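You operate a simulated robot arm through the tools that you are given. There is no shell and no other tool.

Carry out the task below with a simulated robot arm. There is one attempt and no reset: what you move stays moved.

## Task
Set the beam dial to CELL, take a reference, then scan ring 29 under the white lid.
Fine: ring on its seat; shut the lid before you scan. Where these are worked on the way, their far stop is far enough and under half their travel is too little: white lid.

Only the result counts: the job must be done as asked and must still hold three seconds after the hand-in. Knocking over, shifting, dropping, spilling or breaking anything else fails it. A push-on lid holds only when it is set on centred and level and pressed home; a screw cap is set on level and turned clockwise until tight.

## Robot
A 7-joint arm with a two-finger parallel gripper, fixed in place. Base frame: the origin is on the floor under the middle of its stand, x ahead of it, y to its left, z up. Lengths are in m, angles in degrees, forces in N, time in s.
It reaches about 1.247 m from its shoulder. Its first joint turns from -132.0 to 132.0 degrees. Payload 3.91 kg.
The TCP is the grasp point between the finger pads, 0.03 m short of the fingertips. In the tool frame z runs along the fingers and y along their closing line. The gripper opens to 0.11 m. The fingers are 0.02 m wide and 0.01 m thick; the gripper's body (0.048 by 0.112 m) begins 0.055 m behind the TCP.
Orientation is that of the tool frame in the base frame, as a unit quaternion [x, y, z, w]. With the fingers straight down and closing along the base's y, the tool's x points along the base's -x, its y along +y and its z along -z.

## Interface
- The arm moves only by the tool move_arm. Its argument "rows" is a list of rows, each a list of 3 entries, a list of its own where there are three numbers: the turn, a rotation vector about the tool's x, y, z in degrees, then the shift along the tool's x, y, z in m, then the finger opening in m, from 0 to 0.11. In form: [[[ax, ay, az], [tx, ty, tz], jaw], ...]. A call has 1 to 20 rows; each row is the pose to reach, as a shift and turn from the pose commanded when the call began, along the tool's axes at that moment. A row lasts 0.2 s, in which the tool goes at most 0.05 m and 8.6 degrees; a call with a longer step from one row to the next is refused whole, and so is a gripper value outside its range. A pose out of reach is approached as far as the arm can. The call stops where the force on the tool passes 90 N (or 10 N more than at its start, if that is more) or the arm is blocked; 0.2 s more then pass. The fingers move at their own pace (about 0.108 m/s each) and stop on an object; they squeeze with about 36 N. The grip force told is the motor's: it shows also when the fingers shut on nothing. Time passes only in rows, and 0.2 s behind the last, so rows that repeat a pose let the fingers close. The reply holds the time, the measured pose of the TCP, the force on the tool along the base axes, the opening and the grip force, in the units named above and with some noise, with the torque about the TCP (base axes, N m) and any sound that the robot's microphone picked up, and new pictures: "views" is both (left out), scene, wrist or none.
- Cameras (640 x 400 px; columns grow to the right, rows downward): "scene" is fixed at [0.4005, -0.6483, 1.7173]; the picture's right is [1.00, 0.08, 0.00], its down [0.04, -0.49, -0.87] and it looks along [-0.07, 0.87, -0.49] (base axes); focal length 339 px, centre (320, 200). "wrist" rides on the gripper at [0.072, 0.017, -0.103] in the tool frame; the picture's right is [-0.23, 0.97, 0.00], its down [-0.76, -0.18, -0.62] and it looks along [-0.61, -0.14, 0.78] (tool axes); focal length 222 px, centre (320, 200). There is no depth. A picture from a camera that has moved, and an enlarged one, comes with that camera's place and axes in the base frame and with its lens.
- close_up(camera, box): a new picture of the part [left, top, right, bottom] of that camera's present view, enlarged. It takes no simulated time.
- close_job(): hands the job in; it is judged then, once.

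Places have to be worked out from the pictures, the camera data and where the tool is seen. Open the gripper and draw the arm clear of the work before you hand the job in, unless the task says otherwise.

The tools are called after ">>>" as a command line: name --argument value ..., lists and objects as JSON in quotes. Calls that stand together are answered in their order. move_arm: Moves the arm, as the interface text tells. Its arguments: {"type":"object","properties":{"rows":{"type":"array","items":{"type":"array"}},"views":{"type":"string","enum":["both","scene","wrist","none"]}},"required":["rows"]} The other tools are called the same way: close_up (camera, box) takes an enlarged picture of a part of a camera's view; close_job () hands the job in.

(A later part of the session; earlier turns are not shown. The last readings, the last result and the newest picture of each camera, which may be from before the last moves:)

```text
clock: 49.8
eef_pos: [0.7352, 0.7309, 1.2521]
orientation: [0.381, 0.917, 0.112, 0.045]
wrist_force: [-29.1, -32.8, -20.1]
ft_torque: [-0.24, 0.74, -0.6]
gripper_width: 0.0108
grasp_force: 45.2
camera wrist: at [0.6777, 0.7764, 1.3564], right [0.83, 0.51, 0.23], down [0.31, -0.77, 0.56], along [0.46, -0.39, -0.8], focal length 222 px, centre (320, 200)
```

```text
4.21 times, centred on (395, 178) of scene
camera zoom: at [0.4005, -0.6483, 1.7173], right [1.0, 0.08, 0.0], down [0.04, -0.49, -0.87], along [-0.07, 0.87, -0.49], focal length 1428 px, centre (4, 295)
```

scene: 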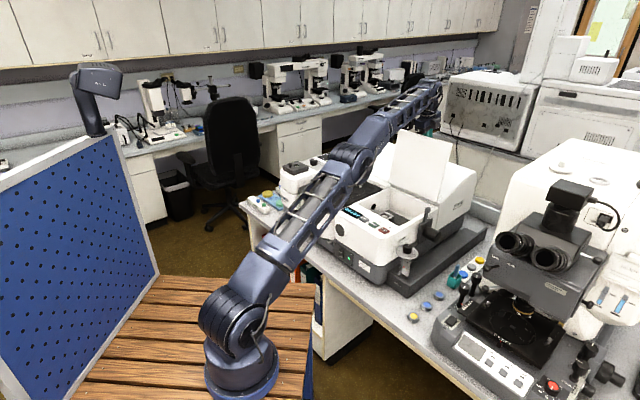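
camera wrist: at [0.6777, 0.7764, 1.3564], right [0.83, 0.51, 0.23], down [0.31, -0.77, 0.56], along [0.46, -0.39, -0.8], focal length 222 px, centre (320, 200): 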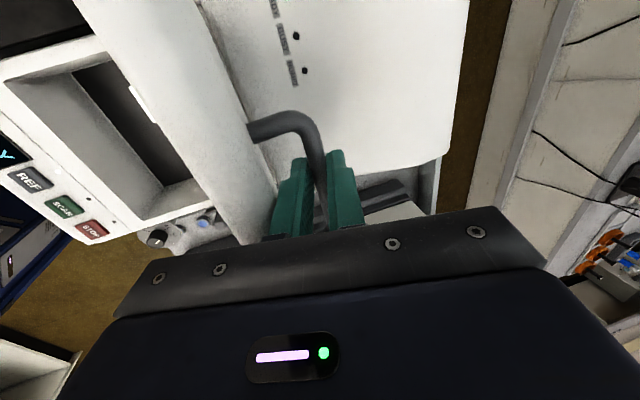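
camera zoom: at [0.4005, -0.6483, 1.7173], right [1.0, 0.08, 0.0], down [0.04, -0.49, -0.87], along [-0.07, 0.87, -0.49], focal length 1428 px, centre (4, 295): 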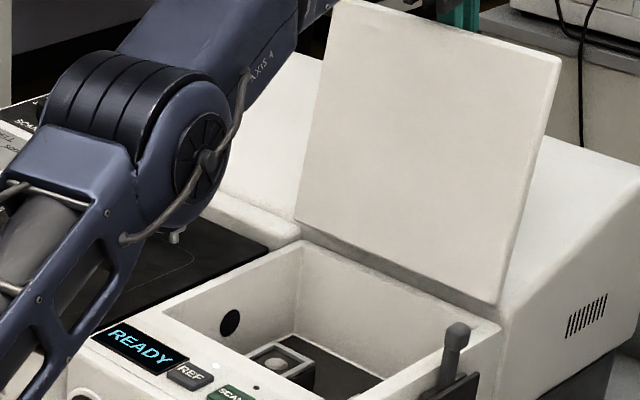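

The lid stops at the same angle as before with a plain 45 N push and no twist, so this is the far stop (≈95°). I'll release in place (front finger ready as a catch) and see if the lid stays.

>>> move_arm --rows '[[[0, 0, 0], [0, 0, 0], 0.05], [[0, 0, 0], [0, 0, 0], 0.05]]'

>>> close_up --camera "scene" --box '[340, 130, 450, 225]'

>>> close_up --camera "wrist" --box '[210, 70, 450, 230]'

```text
clock: 50.4
eef_pos: [0.7361, 0.731, 1.2528]
orientation: [0.38, 0.917, 0.115, 0.046]
wrist_force: [0.6, 0.3, 1.2]
ft_torque: [-0.05, 0.06, 0.02]
gripper_width: 0.0494
grasp_force: 0.0
camera wrist: at [0.6787, 0.7768, 1.3577], right [0.83, 0.51, 0.24], down [0.31, -0.77, 0.56], along [0.47, -0.39, -0.79], focal length 222 px, centre (320, 200)
```

scene: 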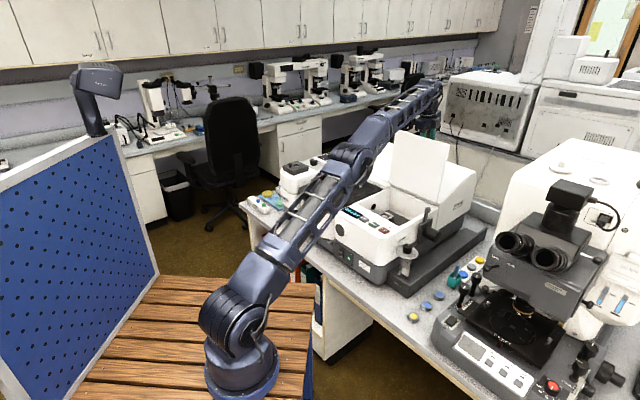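
wrist: 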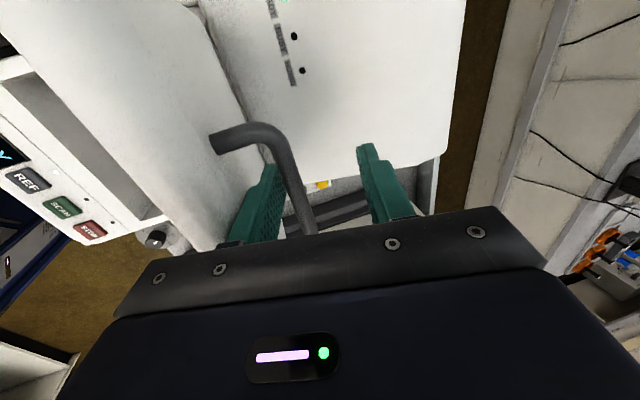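

```text
4.21 times, centred on (395, 178) of scene
camera zoom: at [0.4005, -0.6483, 1.7173], right [1.0, 0.08, 0.0], down [0.04, -0.49, -0.87], along [-0.07, 0.87, -0.49], focal length 1428 px, centre (4, 295)
```

zoom: 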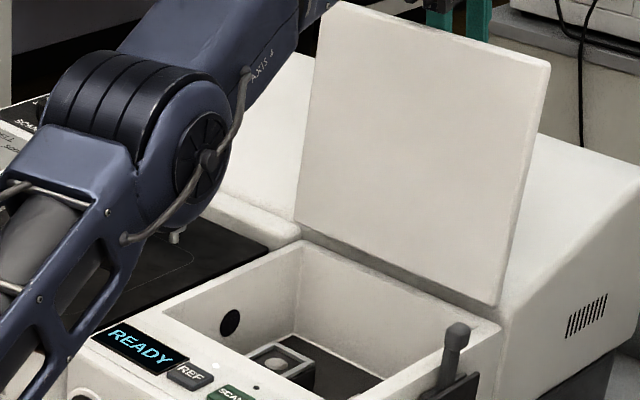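

```text
2.50 times, centred on (330, 150) of wrist
camera zoom: at [0.6787, 0.7768, 1.3577], right [0.83, 0.51, 0.24], down [0.31, -0.77, 0.56], along [0.47, -0.39, -0.79], focal length 555 px, centre (295, 325)
```

zoom: 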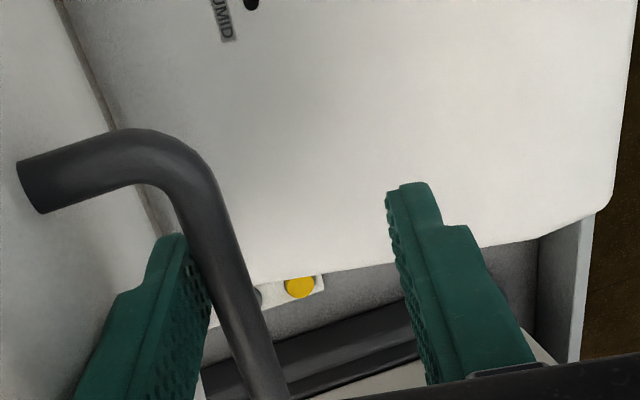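

The front finger, opening toward the lid, was itself pushing the lid off its stop, so that test is not conclusive. Safer: keep the front finger as a hook/catch, retreat a little, then swing the lid back briskly so it runs on to its stop; if it returns, the finger catches it. First the slow retreat.

>>> move_arm --rows '[[[0, 0, 0], [0, -0.0016, -0.006], 0.05], [[0, 0, 0], [0, -0.014, -0.011], 0.05], [[0, 0, 0], [0, -0.028, -0.017], 0.05], [[0, 0, 0], [0, -0.042, -0.022], 0.05], [[0, 0, 0], [0, -0.054, -0.0255], 0.05], [[0, 0, 0], [0, -0.054, -0.0255], 0.05]]'

>>> close_up --camera "wrist" --box '[210, 70, 450, 230]'

>>> close_up --camera "scene" --box '[340, 130, 450, 225]'

```text
clock: 51.8
eef_pos: [0.6952, 0.69, 1.2633]
orientation: [0.379, 0.917, 0.114, 0.045]
wrist_force: [-0.7, -0.8, -0.4]
ft_torque: [0.03, 0.0, -0.01]
gripper_width: 0.0503
grasp_force: 0.6
camera wrist: at [0.6376, 0.7355, 1.368], right [0.83, 0.51, 0.24], down [0.31, -0.77, 0.56], along [0.47, -0.39, -0.79], focal length 222 px, centre (320, 200)
```

scene: 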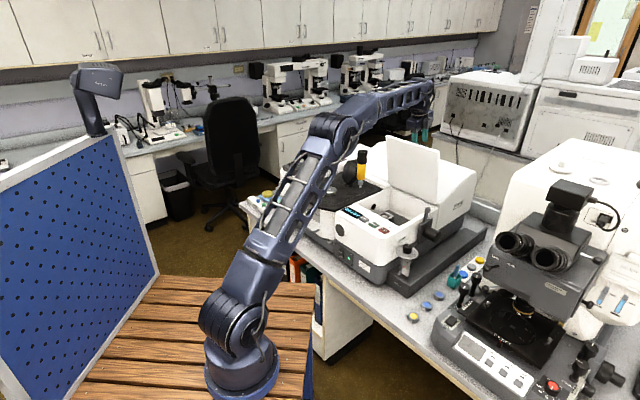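
wrist: 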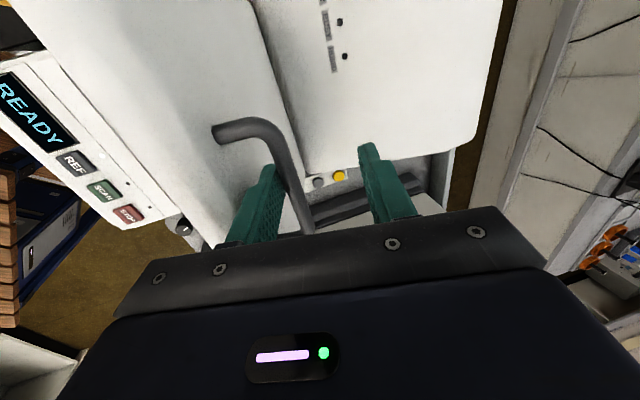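

```text
2.50 times, centred on (330, 150) of wrist
camera zoom: at [0.6376, 0.7355, 1.368], right [0.83, 0.51, 0.24], down [0.31, -0.77, 0.56], along [0.47, -0.39, -0.79], focal length 555 px, centre (295, 325)
```

zoom: 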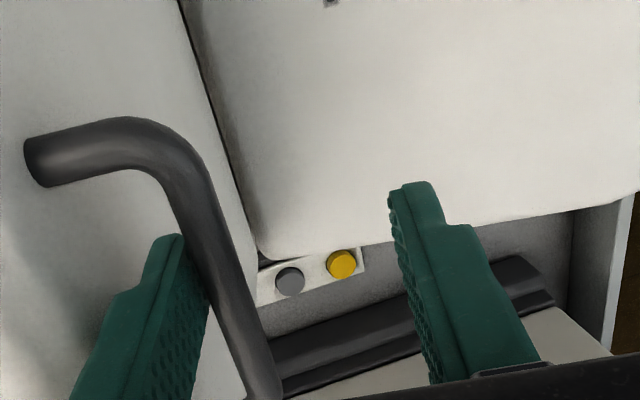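

```text
4.21 times, centred on (395, 178) of scene
camera zoom: at [0.4005, -0.6483, 1.7173], right [1.0, 0.08, 0.0], down [0.04, -0.49, -0.87], along [-0.07, 0.87, -0.49], focal length 1428 px, centre (4, 295)
```

zoom: 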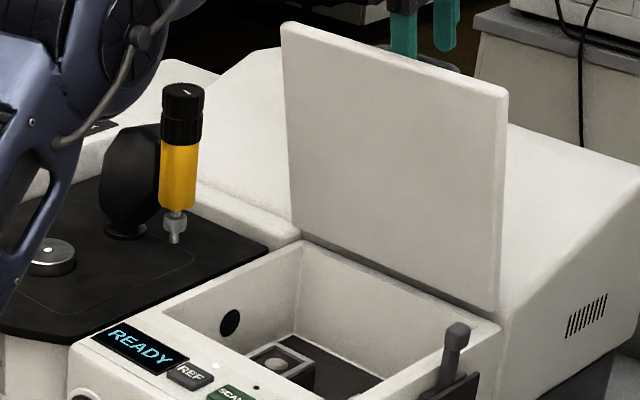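

Confirmed: at 76° the bar presses the hook by only ~1 N, and near 92° it was ~0, so balance is ≈92° and the stop ≈96°. Now a brisk but moderate swing to carry it past balance onto its stop, then hold still.

>>> move_arm --rows '[[[0, 0, 0], [0, 0.0271, 0.0062], 0.05], [[0, 0, 0], [0, 0.0524, 0.0192], 0.05], [[0, 0, 0], [0, 0.0524, 0.0192], 0.05], [[0, 0, 0], [0, 0.0524, 0.0192], 0.05]]'

>>> close_up --camera "wrist" --box '[210, 70, 450, 230]'

>>> close_up --camera "scene" --box '[340, 130, 450, 225]'

```text
clock: 52.8
eef_pos: [0.7337, 0.7287, 1.2582]
orientation: [0.38, 0.917, 0.115, 0.045]
wrist_force: [1.5, 0.9, -0.4]
ft_torque: [-0.01, 0.0, 0.02]
gripper_width: 0.0494
grasp_force: 0.1
camera wrist: at [0.6765, 0.7742, 1.3626], right [0.83, 0.51, 0.24], down [0.31, -0.77, 0.56], along [0.47, -0.39, -0.79], focal length 222 px, centre (320, 200)
```

scene: 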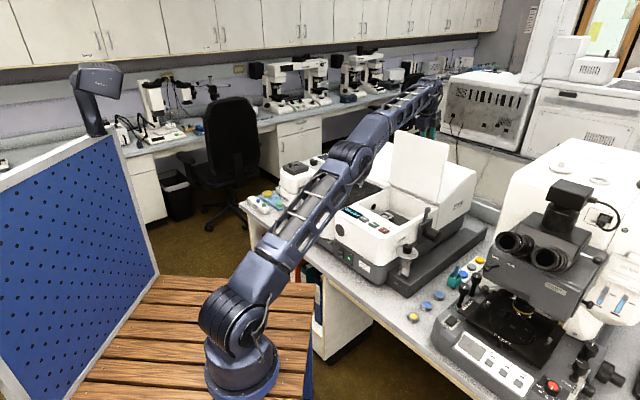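
wrist: 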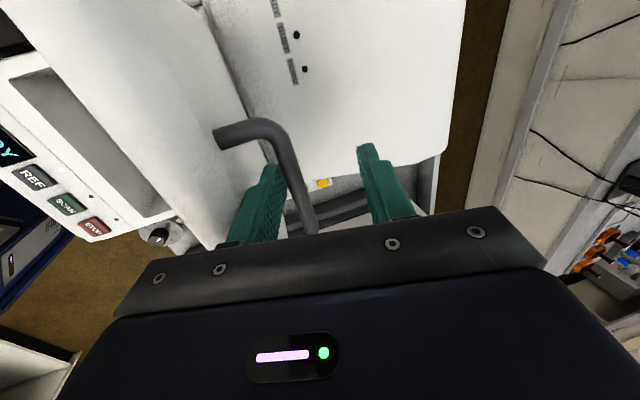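

```text
2.50 times, centred on (330, 150) of wrist
camera zoom: at [0.6765, 0.7742, 1.3626], right [0.83, 0.51, 0.24], down [0.31, -0.77, 0.56], along [0.47, -0.39, -0.79], focal length 555 px, centre (295, 325)
```

zoom: 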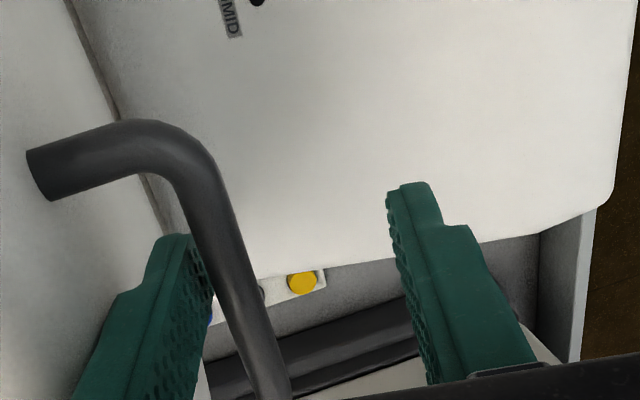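

```text
4.21 times, centred on (395, 178) of scene
camera zoom: at [0.4005, -0.6483, 1.7173], right [1.0, 0.08, 0.0], down [0.04, -0.49, -0.87], along [-0.07, 0.87, -0.49], focal length 1428 px, centre (4, 295)
```

zoom: 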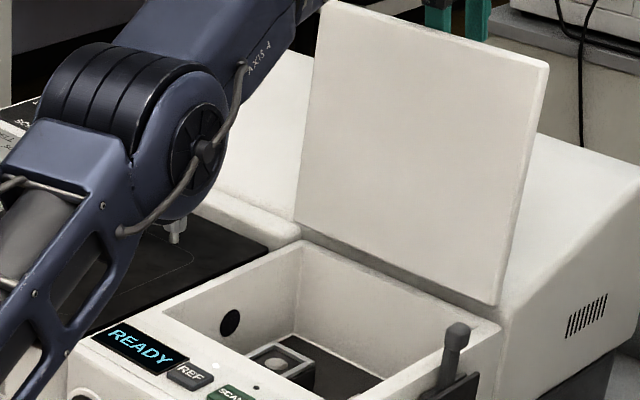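

Force now reads +1.7 N toward the back: the lid has gone past balance and leans back on the outside of the front finger. I'll close the fingers partway so that finger follows it back toward the stop, and check.

>>> move_arm --rows '[[[0, 0, 0], [0, 0, 0], 0.04], [[0, 0, 0], [0, 0, 0], 0.032], [[0, 0, 0], [0, 0, 0], 0.032]]' --views "wrist"

>>> close_up --camera "wrist" --box '[210, 70, 450, 230]'

>>> close_up --camera "scene" --box '[340, 130, 450, 225]'

```text
clock: 53.6
eef_pos: [0.7348, 0.7287, 1.2575]
orientation: [0.38, 0.917, 0.114, 0.045]
wrist_force: [0.5, 0.9, 0.6]
ft_torque: [0.02, -0.01, -0.01]
gripper_width: 0.032
grasp_force: 0.0
camera wrist: at [0.6764, 0.7741, 1.3629], right [0.83, 0.51, 0.24], down [0.31, -0.77, 0.56], along [0.47, -0.39, -0.79], focal length 222 px, centre (320, 200)
```

wrist: 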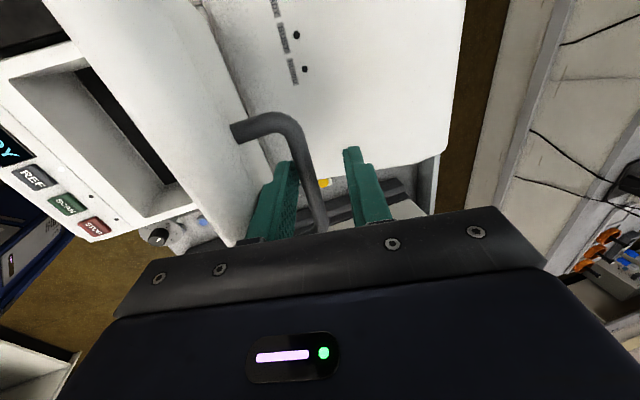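

```text
2.50 times, centred on (330, 150) of wrist
camera zoom: at [0.6764, 0.7741, 1.3629], right [0.83, 0.51, 0.24], down [0.31, -0.77, 0.56], along [0.47, -0.39, -0.79], focal length 555 px, centre (295, 325)
```

zoom: 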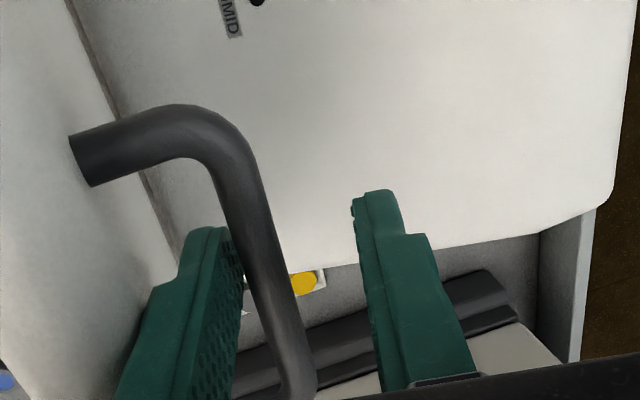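

```text
4.21 times, centred on (395, 178) of scene
camera zoom: at [0.4005, -0.6483, 1.7173], right [1.0, 0.08, 0.0], down [0.04, -0.49, -0.87], along [-0.07, 0.87, -0.49], focal length 1428 px, centre (4, 295)
```

zoom: 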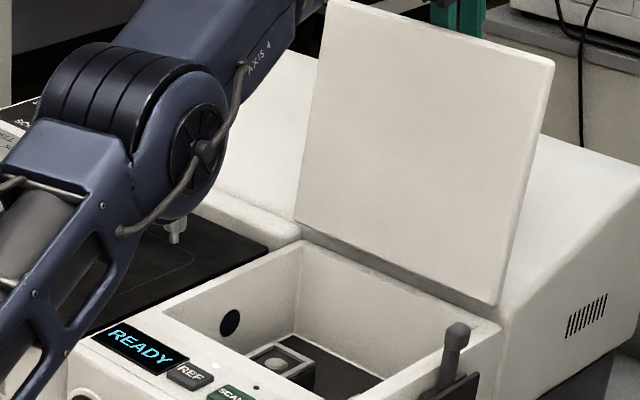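

The lid tracks the finger closely (tight gap), now ≈94°. I'll close fully to seat it against its stop, then open just a hair and begin withdrawing straight along the fingers.

>>> move_arm --rows '[[[0, 0, 0], [0, 0.0015, 0], 0.012], [[0, 0, 0], [0, 0.0015, 0], 0.0], [[0, 0, 0], [0, 0.0015, 0], 0.0], [[0, 0, 0], [0, 0.0015, 0], 0.015], [[0, 0, 0], [0, 0.0015, -0.006], 0.015], [[0, 0, 0], [0, 0.0015, -0.01], 0.015]]' --views "wrist"

>>> close_up --camera "wrist" --box '[210, 70, 450, 230]'

>>> close_up --camera "scene" --box '[340, 130, 450, 225]'

```text
clock: 55.0
eef_pos: [0.7335, 0.7288, 1.2683]
orientation: [0.381, 0.916, 0.114, 0.045]
wrist_force: [-1.5, -1.3, -0.2]
ft_torque: [-0.02, 0.09, -0.03]
gripper_width: 0.0158
grasp_force: 0.9
camera wrist: at [0.6761, 0.7741, 1.3722], right [0.83, 0.51, 0.24], down [0.31, -0.77, 0.56], along [0.47, -0.39, -0.79], focal length 222 px, centre (320, 200)
```

wrist: 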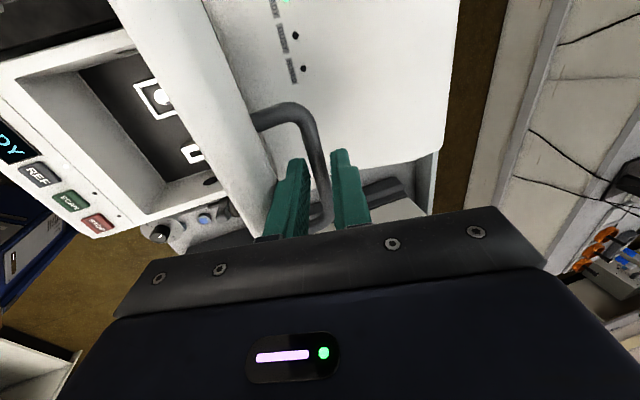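

```text
2.50 times, centred on (330, 150) of wrist
camera zoom: at [0.6761, 0.7741, 1.3722], right [0.83, 0.51, 0.24], down [0.31, -0.77, 0.56], along [0.47, -0.39, -0.79], focal length 555 px, centre (295, 325)
```

zoom: 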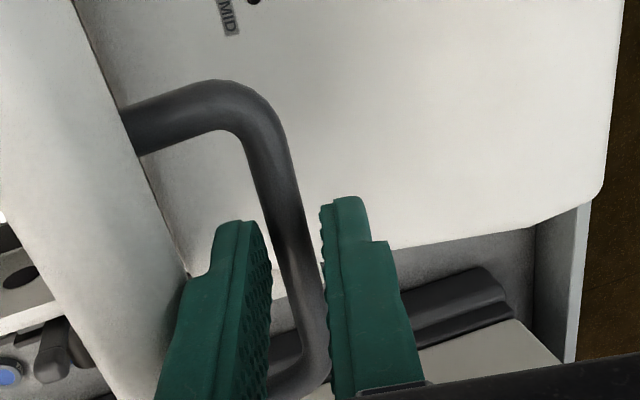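

```text
4.21 times, centred on (395, 178) of scene
camera zoom: at [0.4005, -0.6483, 1.7173], right [1.0, 0.08, 0.0], down [0.04, -0.49, -0.87], along [-0.07, 0.87, -0.49], focal length 1428 px, centre (4, 295)
```

zoom: 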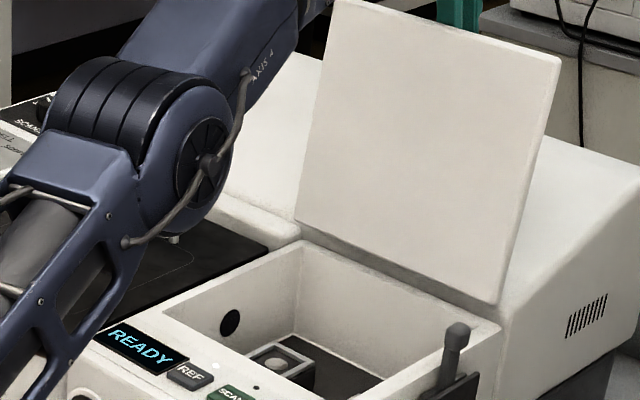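

The lid is at its stop and the fingers are withdrawing freely. Continue a few mm at a time along the finger axis.

>>> move_arm --rows '[[[0, 0, 0], [0, 0.0, -0.006], 0.016], [[0, 0, 0], [0, 0.0, -0.006], 0.016]]' --views "wrist"

>>> close_up --camera "wrist" --box '[210, 70, 450, 230]'

>>> close_up --camera "scene" --box '[380, 125, 450, 175]'

```text
clock: 55.6
eef_pos: [0.7327, 0.7271, 1.2749]
orientation: [0.38, 0.917, 0.115, 0.046]
wrist_force: [-0.5, -0.2, 2.5]
ft_torque: [0.01, -0.01, -0.02]
gripper_width: 0.0159
grasp_force: 0.1
camera wrist: at [0.6752, 0.7733, 1.3786], right [0.83, 0.51, 0.24], down [0.31, -0.77, 0.56], along [0.47, -0.39, -0.79], focal length 222 px, centre (320, 200)
```

wrist: 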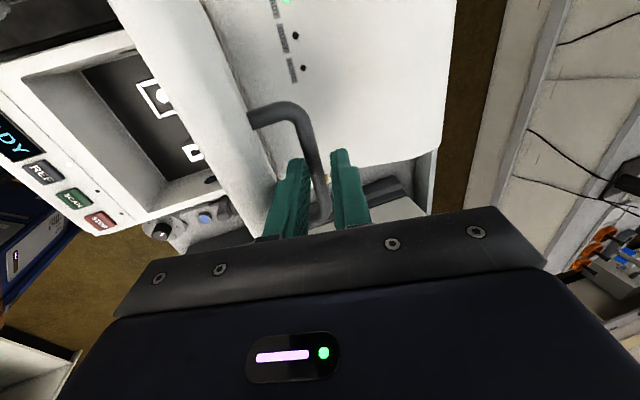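

```text
2.50 times, centred on (330, 150) of wrist
camera zoom: at [0.6752, 0.7733, 1.3786], right [0.83, 0.51, 0.24], down [0.31, -0.77, 0.56], along [0.47, -0.39, -0.79], focal length 555 px, centre (295, 325)
```

zoom: 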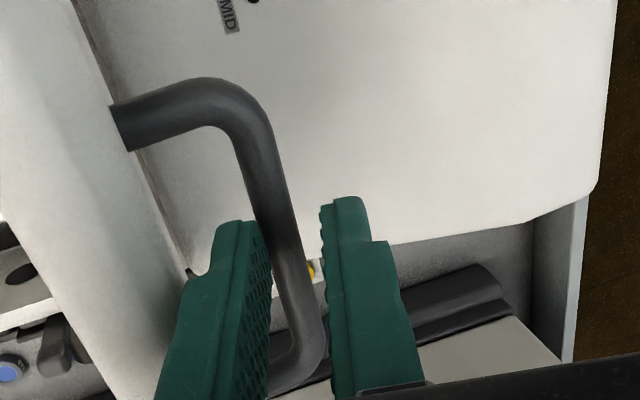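

```text
8.00 times, centred on (415, 150) of scene
camera zoom: at [0.4005, -0.6483, 1.7173], right [1.0, 0.08, 0.0], down [0.04, -0.49, -0.87], along [-0.07, 0.87, -0.49], focal length 2713 px, centre (-440, 600)
```

zoom: 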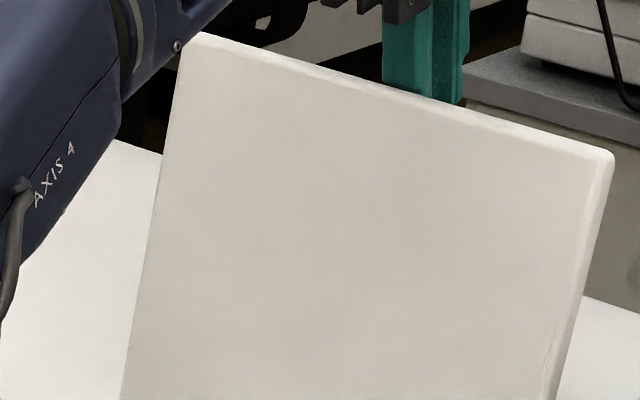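

The bar is almost at the fingertips. Before leaving it, I'll nudge 2 mm further back to check if the lid is truly resting on its stop (force should rise if the finger loads it).

>>> move_arm --rows '[[[0, 0, 0], [0, 0.002, 0.003], 0.016], [[0, 0, 0], [0, 0.002, 0.003], 0.016]]' --views "wrist"

>>> close_up --camera "wrist" --box '[250, 100, 370, 190]'

```text
clock: 56.2
eef_pos: [0.7343, 0.7291, 1.2713]
orientation: [0.38, 0.917, 0.114, 0.046]
wrist_force: [-2.1, -2.1, 1.9]
ft_torque: [-0.09, 0.06, -0.02]
gripper_width: 0.0175
grasp_force: 1.2
camera wrist: at [0.6771, 0.7752, 1.3755], right [0.83, 0.51, 0.24], down [0.31, -0.77, 0.56], along [0.47, -0.39, -0.79], focal length 222 px, centre (320, 200)
```

wrist: 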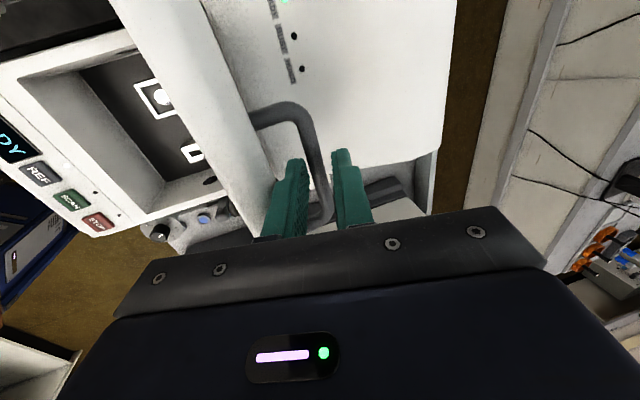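

```text
4.44 times, centred on (310, 145) of wrist
camera zoom: at [0.6771, 0.7752, 1.3755], right [0.83, 0.51, 0.24], down [0.31, -0.77, 0.56], along [0.47, -0.39, -0.79], focal length 987 px, centre (364, 444)
```

zoom: 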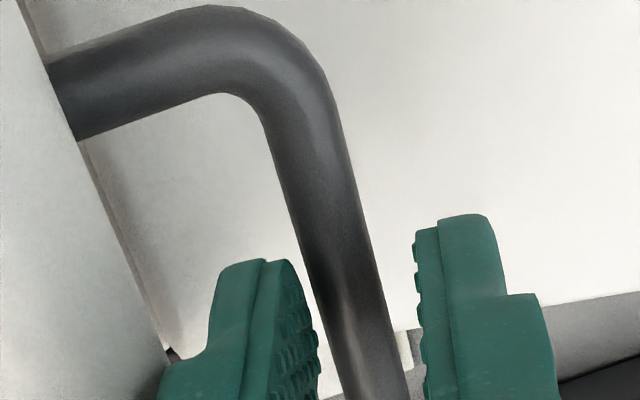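

The finger loads the bar against the stop as expected, so the lid is at its stop. Now withdraw along the finger axis to clear the bar.

>>> move_arm --rows '[[[0, 0, 0], [0, 0, -0.01], 0.016], [[0, 0, 0], [0, 0, -0.02], 0.016]]'

>>> close_up --camera "wrist" --box '[210, 70, 450, 230]'

>>> close_up --camera "scene" --box '[340, 130, 450, 225]'

```text
clock: 56.8
eef_pos: [0.7285, 0.7237, 1.2891]
orientation: [0.38, 0.917, 0.113, 0.045]
wrist_force: [0.8, 0.6, 0.5]
ft_torque: [0.02, 0.0, 0.01]
gripper_width: 0.016
grasp_force: 0.1
out of reach, approached as far as the arm can: row 2
camera wrist: at [0.671, 0.7685, 1.3936], right [0.83, 0.51, 0.24], down [0.31, -0.77, 0.56], along [0.47, -0.39, -0.79], focal length 222 px, centre (320, 200)
```

scene: 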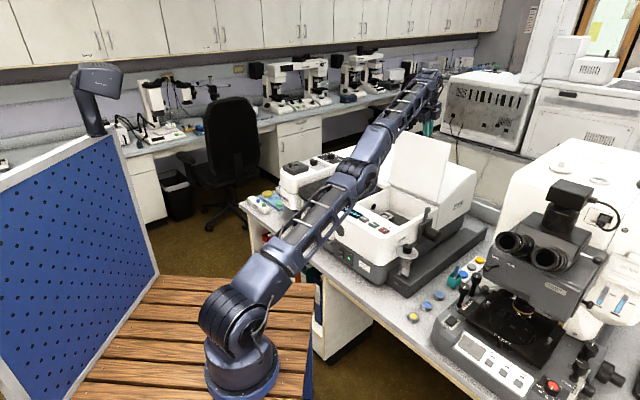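
wrist: 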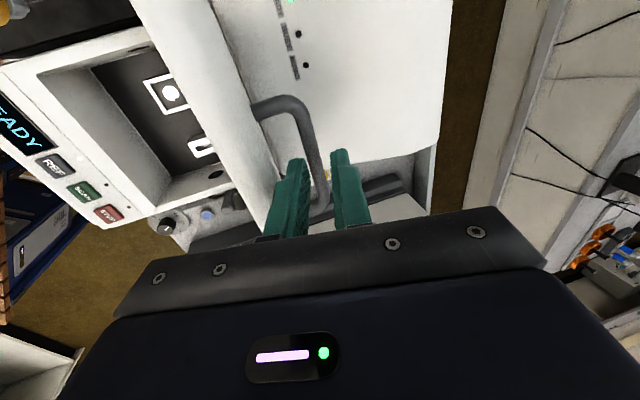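

```text
2.50 times, centred on (330, 150) of wrist
camera zoom: at [0.671, 0.7685, 1.3936], right [0.83, 0.51, 0.24], down [0.31, -0.77, 0.56], along [0.47, -0.39, -0.79], focal length 555 px, centre (295, 325)
```

zoom: 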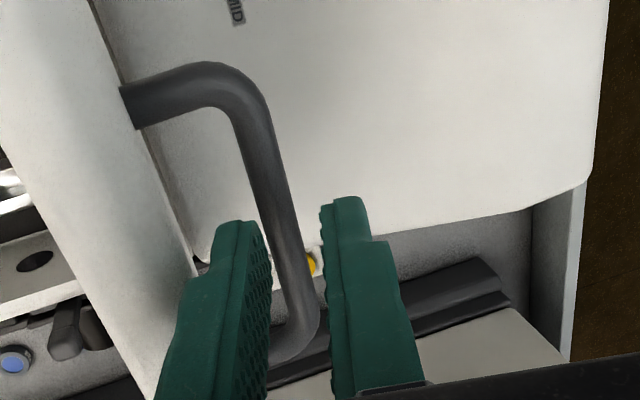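

```text
4.21 times, centred on (395, 178) of scene
camera zoom: at [0.4005, -0.6483, 1.7173], right [1.0, 0.08, 0.0], down [0.04, -0.49, -0.87], along [-0.07, 0.87, -0.49], focal length 1428 px, centre (4, 295)
```

zoom: 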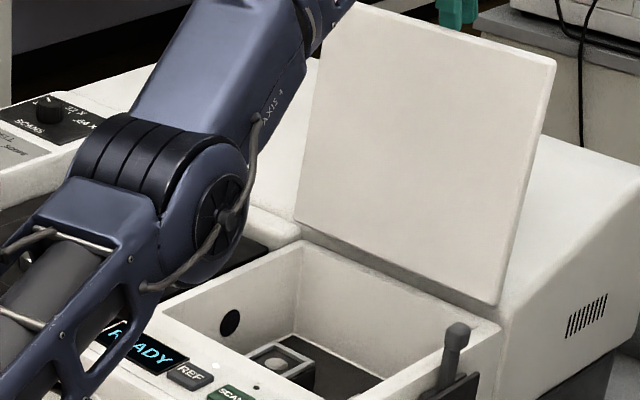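

The bar is clear of the tips; lid at about 95°. Holding still one moment to see whether the lid is stationary.

>>> move_arm --rows '[[[0, 0, 0], [0, 0, 0], 0.016]]' --views "scene"

>>> close_up --camera "scene" --box '[340, 130, 450, 225]'

```text
clock: 57.2
eef_pos: [0.7292, 0.7232, 1.2893]
orientation: [0.379, 0.917, 0.114, 0.046]
wrist_force: [0.2, -0.6, -0.1]
ft_torque: [-0.02, -0.01, 0.0]
gripper_width: 0.0159
grasp_force: 0.1
```

scene: 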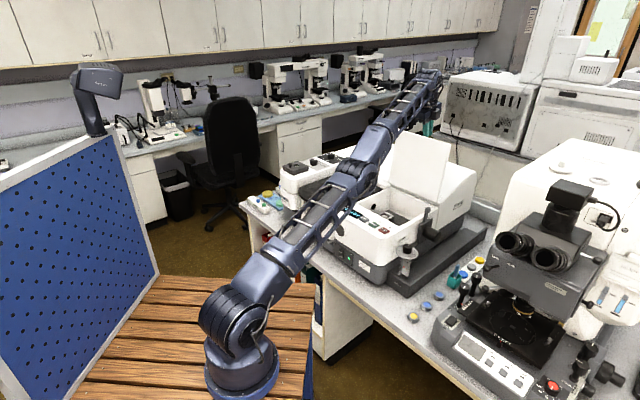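

```text
4.21 times, centred on (395, 178) of scene
camera zoom: at [0.4005, -0.6483, 1.7173], right [1.0, 0.08, 0.0], down [0.04, -0.49, -0.87], along [-0.07, 0.87, -0.49], focal length 1428 px, centre (4, 295)
```

zoom: 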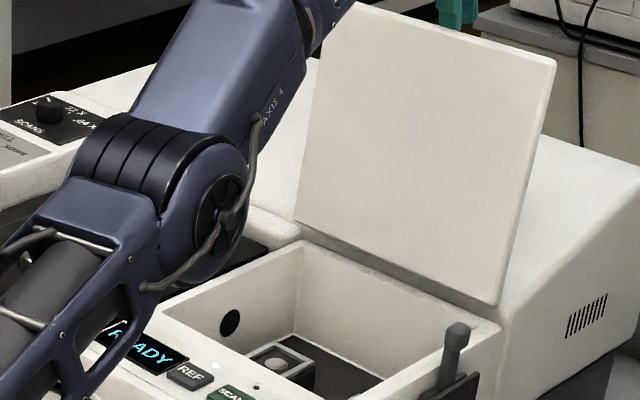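

The lid is stationary and stable. Now tilt the hand and lift so the fingers swing clear of the lid's top edge, then check.

>>> move_arm --rows '[[[-4, 0, 0], [0, 0.0043, -0.0006], 0.016], [[-10, 0, 0], [0, 0.0082, -0.0038], 0.016], [[-17, 0, 0], [0, 0.011, -0.0072], 0.016], [[-24, 0, 0], [0, 0.013, -0.0109], 0.016]]'

>>> close_up --camera "scene" --box '[340, 120, 450, 215]'

```text
clock: 58.2
eef_pos: [0.7713, 0.7793, 1.3327]
orientation: [0.362, 0.874, 0.301, 0.123]
wrist_force: [-0.2, 0.8, 0.2]
ft_torque: [0.02, 0.01, -0.03]
gripper_width: 0.0158
grasp_force: 0.1
out of reach, approached as far as the arm can: row 1, 2, 3, 4
camera wrist: at [0.6848, 0.7958, 1.4249], right [0.7, 0.38, 0.6], down [0.17, -0.91, 0.38], along [0.69, -0.17, -0.71], focal length 222 px, centre (320, 200)
```

scene: 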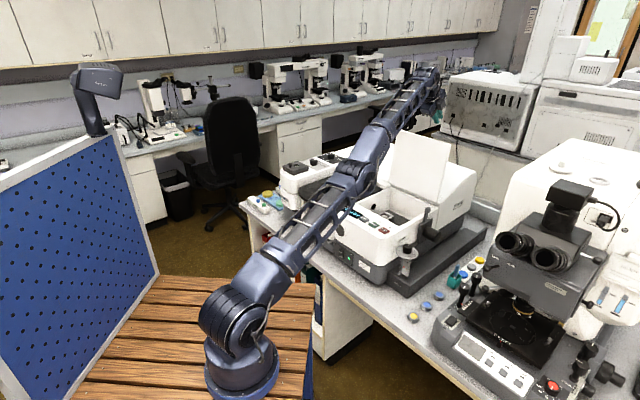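
wrist: 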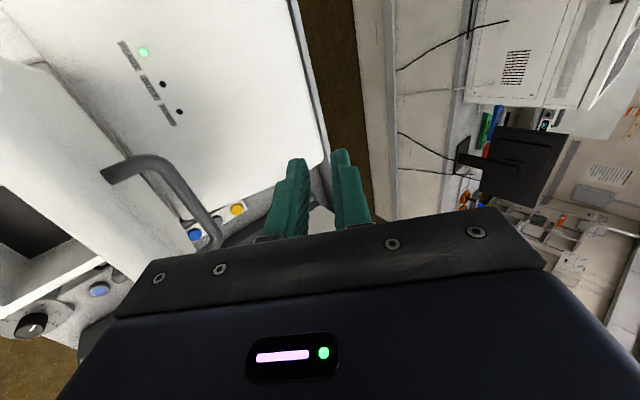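

```text
4.21 times, centred on (395, 168) of scene
camera zoom: at [0.4005, -0.6483, 1.7173], right [1.0, 0.08, 0.0], down [0.04, -0.49, -0.87], along [-0.07, 0.87, -0.49], focal length 1428 px, centre (4, 337)
```

zoom: 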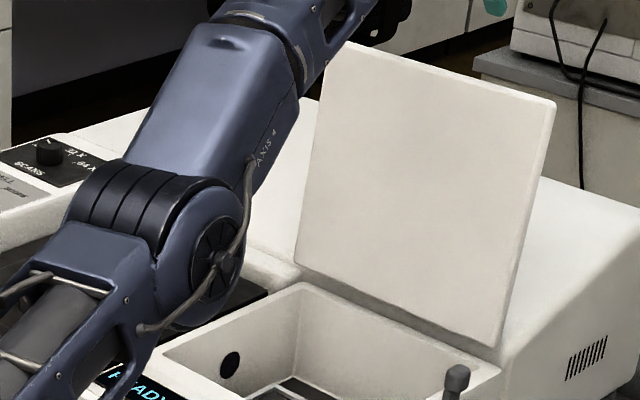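

The lid stays open by itself and the hand is above and behind its edge. Now retreat up and forward over the lid's top edge, toward the robot.

>>> move_arm --rows '[[[0, 0, 0], [0, -0.0223, -0.0364], 0.016], [[0, 0, 0], [0, -0.0446, -0.0729], 0.016], [[0, 0, 0], [0, -0.0739, -0.1085], 0.016], [[0, 0, 0], [0, -0.1063, -0.1402], 0.016], [[0, 0, 0], [0, -0.1386, -0.1718], 0.016], [[0, 0, 0], [0, -0.1741, -0.1996], 0.03], [[0, 0, 0], [0, -0.1741, -0.1996], 0.03]]'

```text
clock: 59.8
eef_pos: [0.6732, 0.7399, 1.4825]
orientation: [0.362, 0.873, 0.302, 0.122]
wrist_force: [0.8, 0.1, 0.6]
ft_torque: [-0.02, 0.08, -0.01]
gripper_width: 0.03
grasp_force: 0.0
out of reach, approached as far as the arm can: row 1, 2, 3, 4, 5, 6, 7
camera wrist: at [0.5868, 0.7569, 1.5745], right [0.7, 0.38, 0.6], down [0.17, -0.91, 0.38], along [0.69, -0.17, -0.7], focal length 222 px, centre (320, 200)
```

scene: 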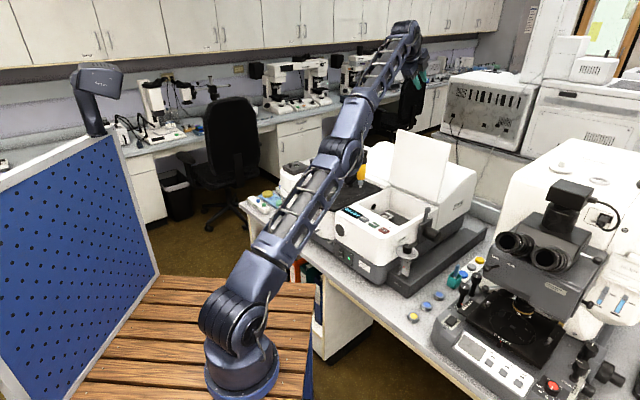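
wrist: 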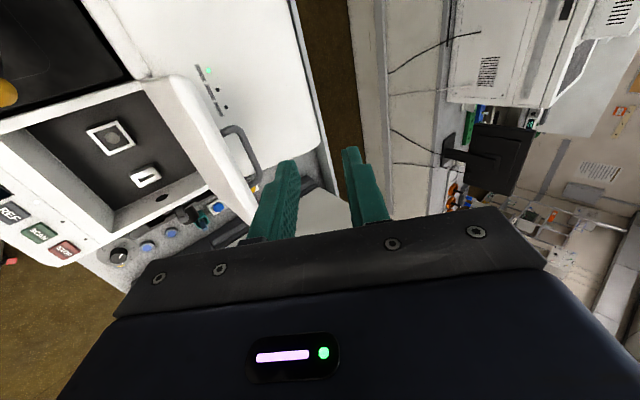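

The arm is stretched straight, so the controller couldn't follow exactly; the lid is untouched and still open. I'll bring the hand back straight toward the shoulder to re-bend the elbow.

>>> move_arm --rows '[[[0, 0, 0], [0, -0.035, -0.004], 0.03], [[0, 0, 0], [0, -0.07, -0.008], 0.03], [[0, 0, 0], [0, -0.105, -0.012], 0.03], [[0, 0, 0], [0, -0.14, -0.016], 0.03], [[0, 0, 0], [0, -0.175, -0.02], 0.03], [[0, 0, 0], [0, -0.175, -0.02], 0.03]]'

```text
clock: 61.2
eef_pos: [0.6344, 0.758, 1.4891]
orientation: [0.363, 0.873, 0.301, 0.123]
wrist_force: [0.1, 0.2, 0.1]
ft_torque: [-0.02, -0.03, -0.02]
gripper_width: 0.03
grasp_force: 0.0
out of reach, approached as far as the arm can: row 1, 2, 3, 4, 5, 6
camera wrist: at [0.547, 0.774, 1.5815], right [0.7, 0.38, 0.6], down [0.17, -0.91, 0.38], along [0.69, -0.17, -0.7], focal length 222 px, centre (320, 200)
```

scene: 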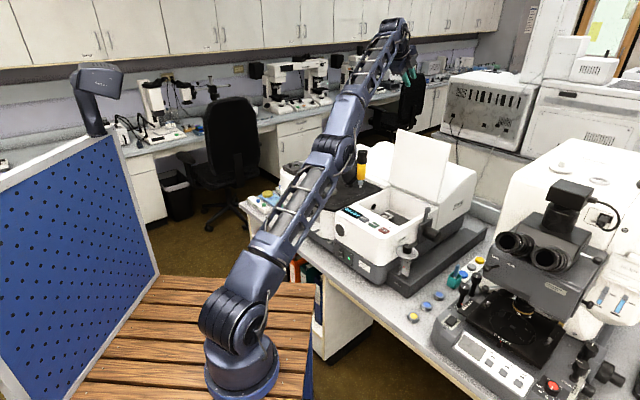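
wrist: 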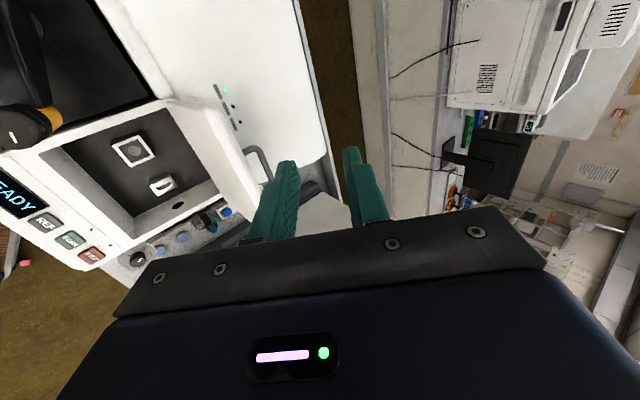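

The elbow is locked straight, so it only swings sideways. Moving straight down a bit (still well above the lid) should bend it again.

>>> move_arm --rows '[[[0, 0, 0], [0, -0.0205, 0.0263], 0.03], [[0, 0, 0], [0, -0.041, 0.0525], 0.03], [[0, 0, 0], [0, -0.0616, 0.0788], 0.03], [[0, 0, 0], [0, -0.0616, 0.0788], 0.03]]'

```text
clock: 62.4
eef_pos: [0.6404, 0.7881, 1.4286]
orientation: [0.35, 0.859, 0.349, 0.133]
wrist_force: [0.4, 0.8, -1.8]
ft_torque: [0.05, -0.05, 0.0]
gripper_width: 0.0298
grasp_force: 0.0
out of reach, approached as far as the arm can: row 1, 2, 3
stopped in row 4: the arm was blocked; the commanded pose is now the measured one
camera wrist: at [0.5477, 0.7954, 1.5164], right [0.66, 0.34, 0.67], down [0.16, -0.94, 0.31], along [0.73, -0.1, -0.67], focal length 222 px, centre (320, 200)
```

scene: 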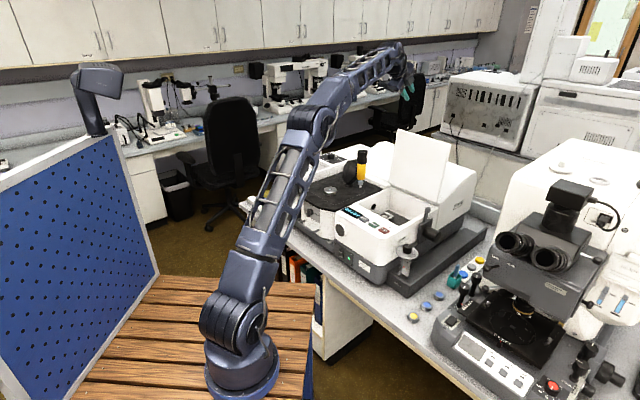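
wrist: 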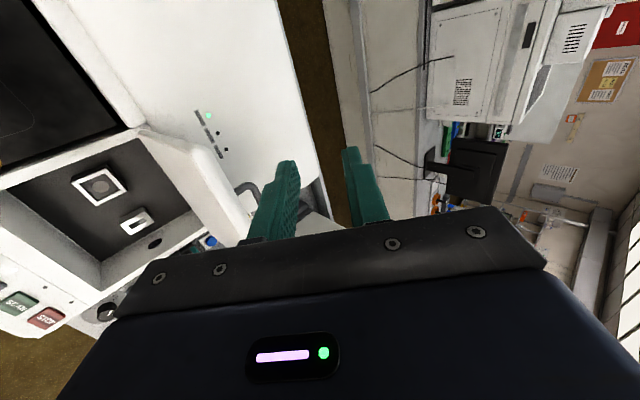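

The elbow is bent again and the lid is still open. Now pull the hand back over the front area and level it to straight-down for a look into the compartment.

>>> move_arm --rows '[[[6, 0, 0], [-0.0142, -0.0249, -0.0281], 0.05], [[12, 0, 0], [-0.0285, -0.0497, -0.0563], 0.07], [[18, 0, 0], [-0.0427, -0.0746, -0.0844], 0.09], [[24, 0, 0], [-0.0569, -0.0994, -0.1126], 0.11], [[30, 0, 0], [-0.0711, -0.1243, -0.1407], 0.11], [[37, 0, 0], [-0.0854, -0.1491, -0.1689], 0.11], [[44, 0, 0], [-0.0996, -0.174, -0.197], 0.11], [[44, 0, 0], [-0.0996, -0.174, -0.197], 0.11]]'

```text
clock: 64.2
eef_pos: [0.5291, 0.5263, 1.451]
orientation: [0.374, 0.927, 0.004, -0.009]
wrist_force: [0.1, 0.2, 0.5]
ft_torque: [-0.02, 0.01, -0.04]
gripper_width: 0.1101
grasp_force: 0.1
camera wrist: at [0.4896, 0.5877, 1.5564], right [0.84, 0.54, 0.0], down [0.43, -0.66, 0.61], along [0.33, -0.51, -0.79], focal length 222 px, centre (320, 200)
```

scene: 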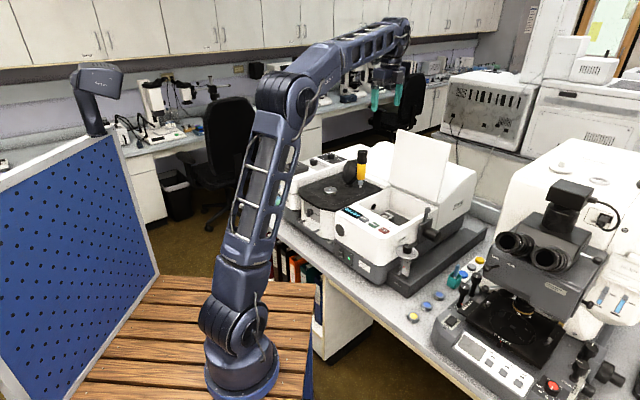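
wrist: 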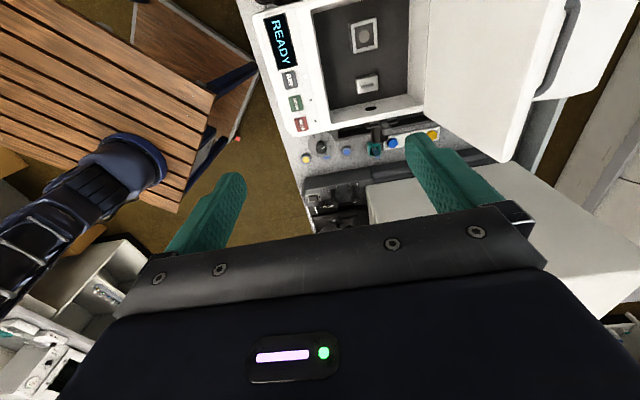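

The arm is well folded again and the lid stays open. Zoom into the compartment to identify the seat.

>>> close_up --camera "wrist" --box '[300, 0, 440, 130]'

>>> close_up --camera "scene" --box '[355, 190, 435, 245]'

```text
3.08 times, centred on (370, 65) of wrist
camera zoom: at [0.4896, 0.5877, 1.5564], right [0.84, 0.54, 0.0], down [0.43, -0.66, 0.61], along [0.33, -0.51, -0.79], focal length 684 px, centre (166, 615)
```

zoom: 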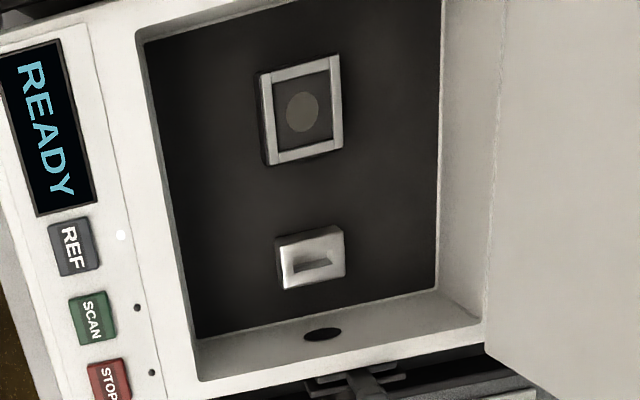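

```text
7.27 times, centred on (395, 218) of scene
camera zoom: at [0.4005, -0.6483, 1.7173], right [1.0, 0.08, 0.0], down [0.04, -0.49, -0.87], along [-0.07, 0.87, -0.49], focal length 2466 px, centre (-226, 73)
```

zoom: 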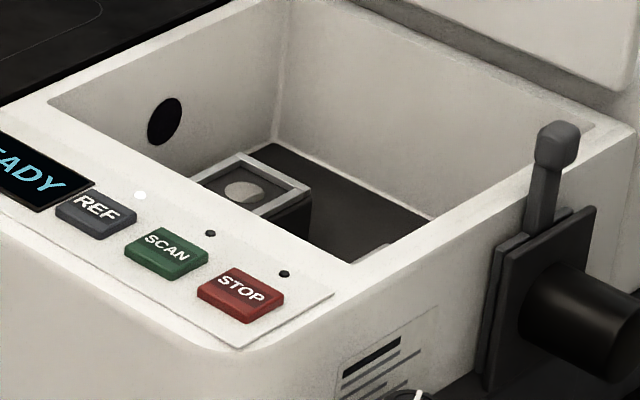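

The seat is the framed square with the disc, at about (0.581, 0.630, 0.922). I'll first level the hand's residual 1° tilt, then swing the camera to the instrument's front side for a closer look at the seat.

>>> move_arm --rows '[[[0, -1.13, 0], [0, 0, 0], 0.11], [[0, -1.13, 0], [0, 0, 0.02], 0.11]]' --views "none"

```text
clock: 64.8
eef_pos: [0.5294, 0.5257, 1.4316]
orientation: [0.374, 0.927, -0.001, 0.001]
wrist_force: [0.0, 0.2, -0.6]
ft_torque: [0.01, -0.02, -0.03]
gripper_width: 0.11
grasp_force: 0.0
```

Levelled. Now rotating 89° and descending to the viewing pose in front of the seat.

>>> move_arm --rows '[[[0, 0, -8.1], [0.0064, -0.0027, 0.03], 0.11], [[0, 0, -16.2], [0.0128, -0.0054, 0.06], 0.11], [[0, 0, -24.3], [0.0192, -0.0081, 0.09], 0.11], [[0, 0, -32.4], [0.0256, -0.0108, 0.12], 0.11], [[0, 0, -40.5], [0.032, -0.0135, 0.15], 0.11], [[0, 0, -48.6], [0.0383, -0.0163, 0.18], 0.11], [[0, 0, -56.7], [0.0447, -0.019, 0.21], 0.11], [[0, 0, -64.8], [0.0511, -0.0217, 0.24], 0.11], [[0, 0, -72.9], [0.0575, -0.0244, 0.27], 0.11], [[0, 0, -81], [0.0639, -0.0271, 0.3], 0.11], [[0, 0, -88.9], [0.0703, -0.0298, 0.33], 0.11], [[0, 0, -88.9], [0.0703, -0.0298, 0.34], 0.11]]'

>>> close_up --camera "wrist" --box '[240, 100, 400, 230]'

```text
clock: 67.4
eef_pos: [0.4597, 0.5569, 1.0922]
orientation: [-0.383, 0.924, 0.0, 0.002]
wrist_force: [-0.5, 0.2, 0.7]
ft_torque: [-0.01, -0.02, 0.02]
gripper_width: 0.1102
grasp_force: 0.0
camera wrist: at [0.3955, 0.5181, 1.1964], right [-0.53, 0.85, 0.0], down [0.66, 0.41, 0.62], along [0.53, 0.33, -0.78], focal length 222 px, centre (320, 200)
```

scene: 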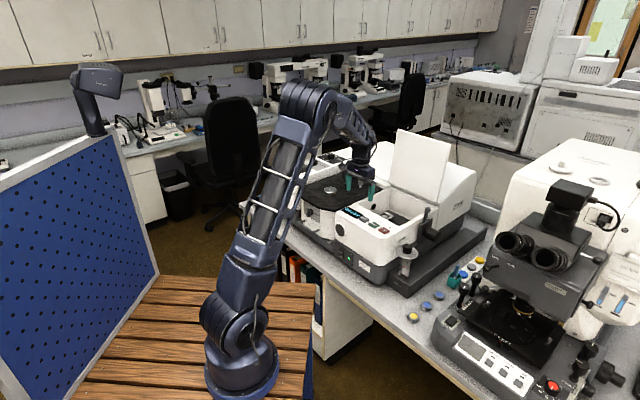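
wrist: 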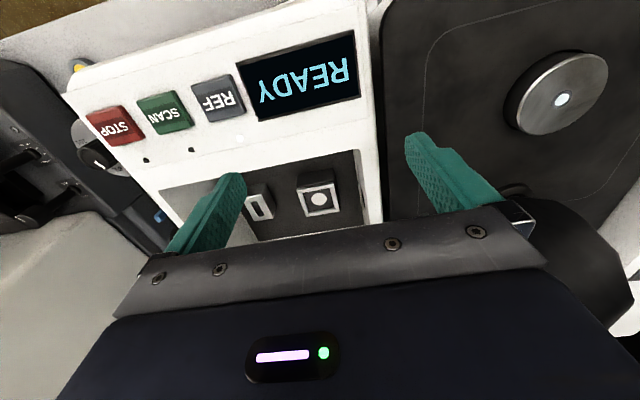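

```text
3.08 times, centred on (320, 165) of wrist
camera zoom: at [0.3955, 0.5181, 1.1964], right [-0.53, 0.85, 0.0], down [0.66, 0.41, 0.62], along [0.53, 0.33, -0.78], focal length 684 px, centre (320, 308)
```

zoom: 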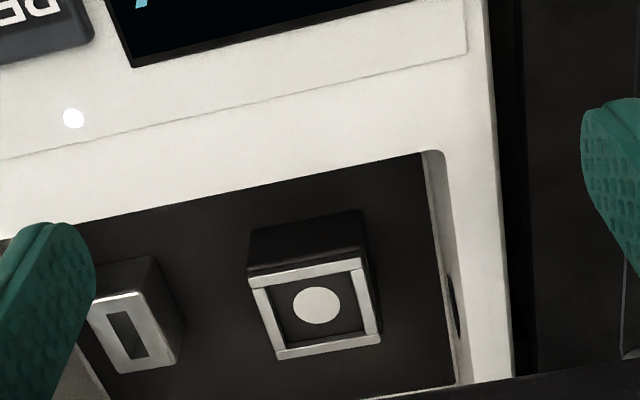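

Seat centre from two views: about (0.5813, 0.6313), disc at z≈0.925. I'll zoom in to measure its recess.

>>> close_up --camera "wrist" --box '[290, 165, 350, 220]'

>>> close_up --camera "scene" --box '[372, 200, 412, 230]'

```text
7.27 times, centred on (320, 192) of wrist
camera zoom: at [0.3955, 0.5181, 1.1964], right [-0.53, 0.85, 0.0], down [0.66, 0.41, 0.62], along [0.53, 0.33, -0.78], focal length 1615 px, centre (320, 254)
```

zoom: 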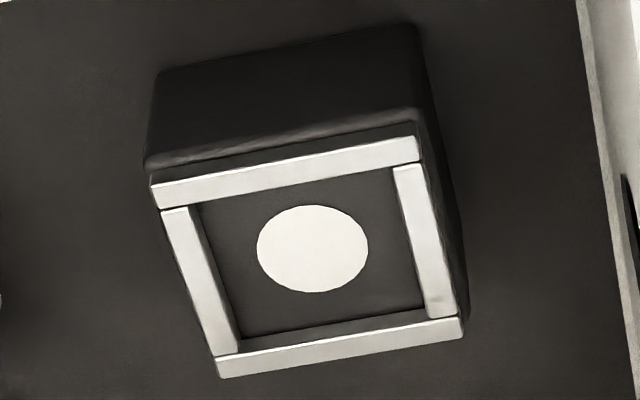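

```text
13.33 times, centred on (392, 215) of scene
camera zoom: at [0.4005, -0.6483, 1.7173], right [1.0, 0.08, 0.0], down [0.04, -0.49, -0.87], along [-0.07, 0.87, -0.49], focal length 4521 px, centre (-640, 0)
```

zoom: 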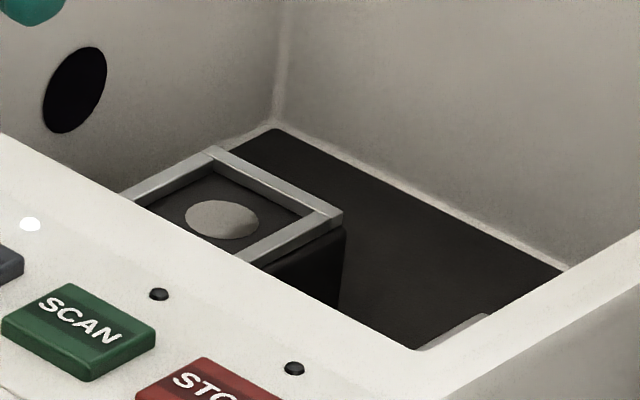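

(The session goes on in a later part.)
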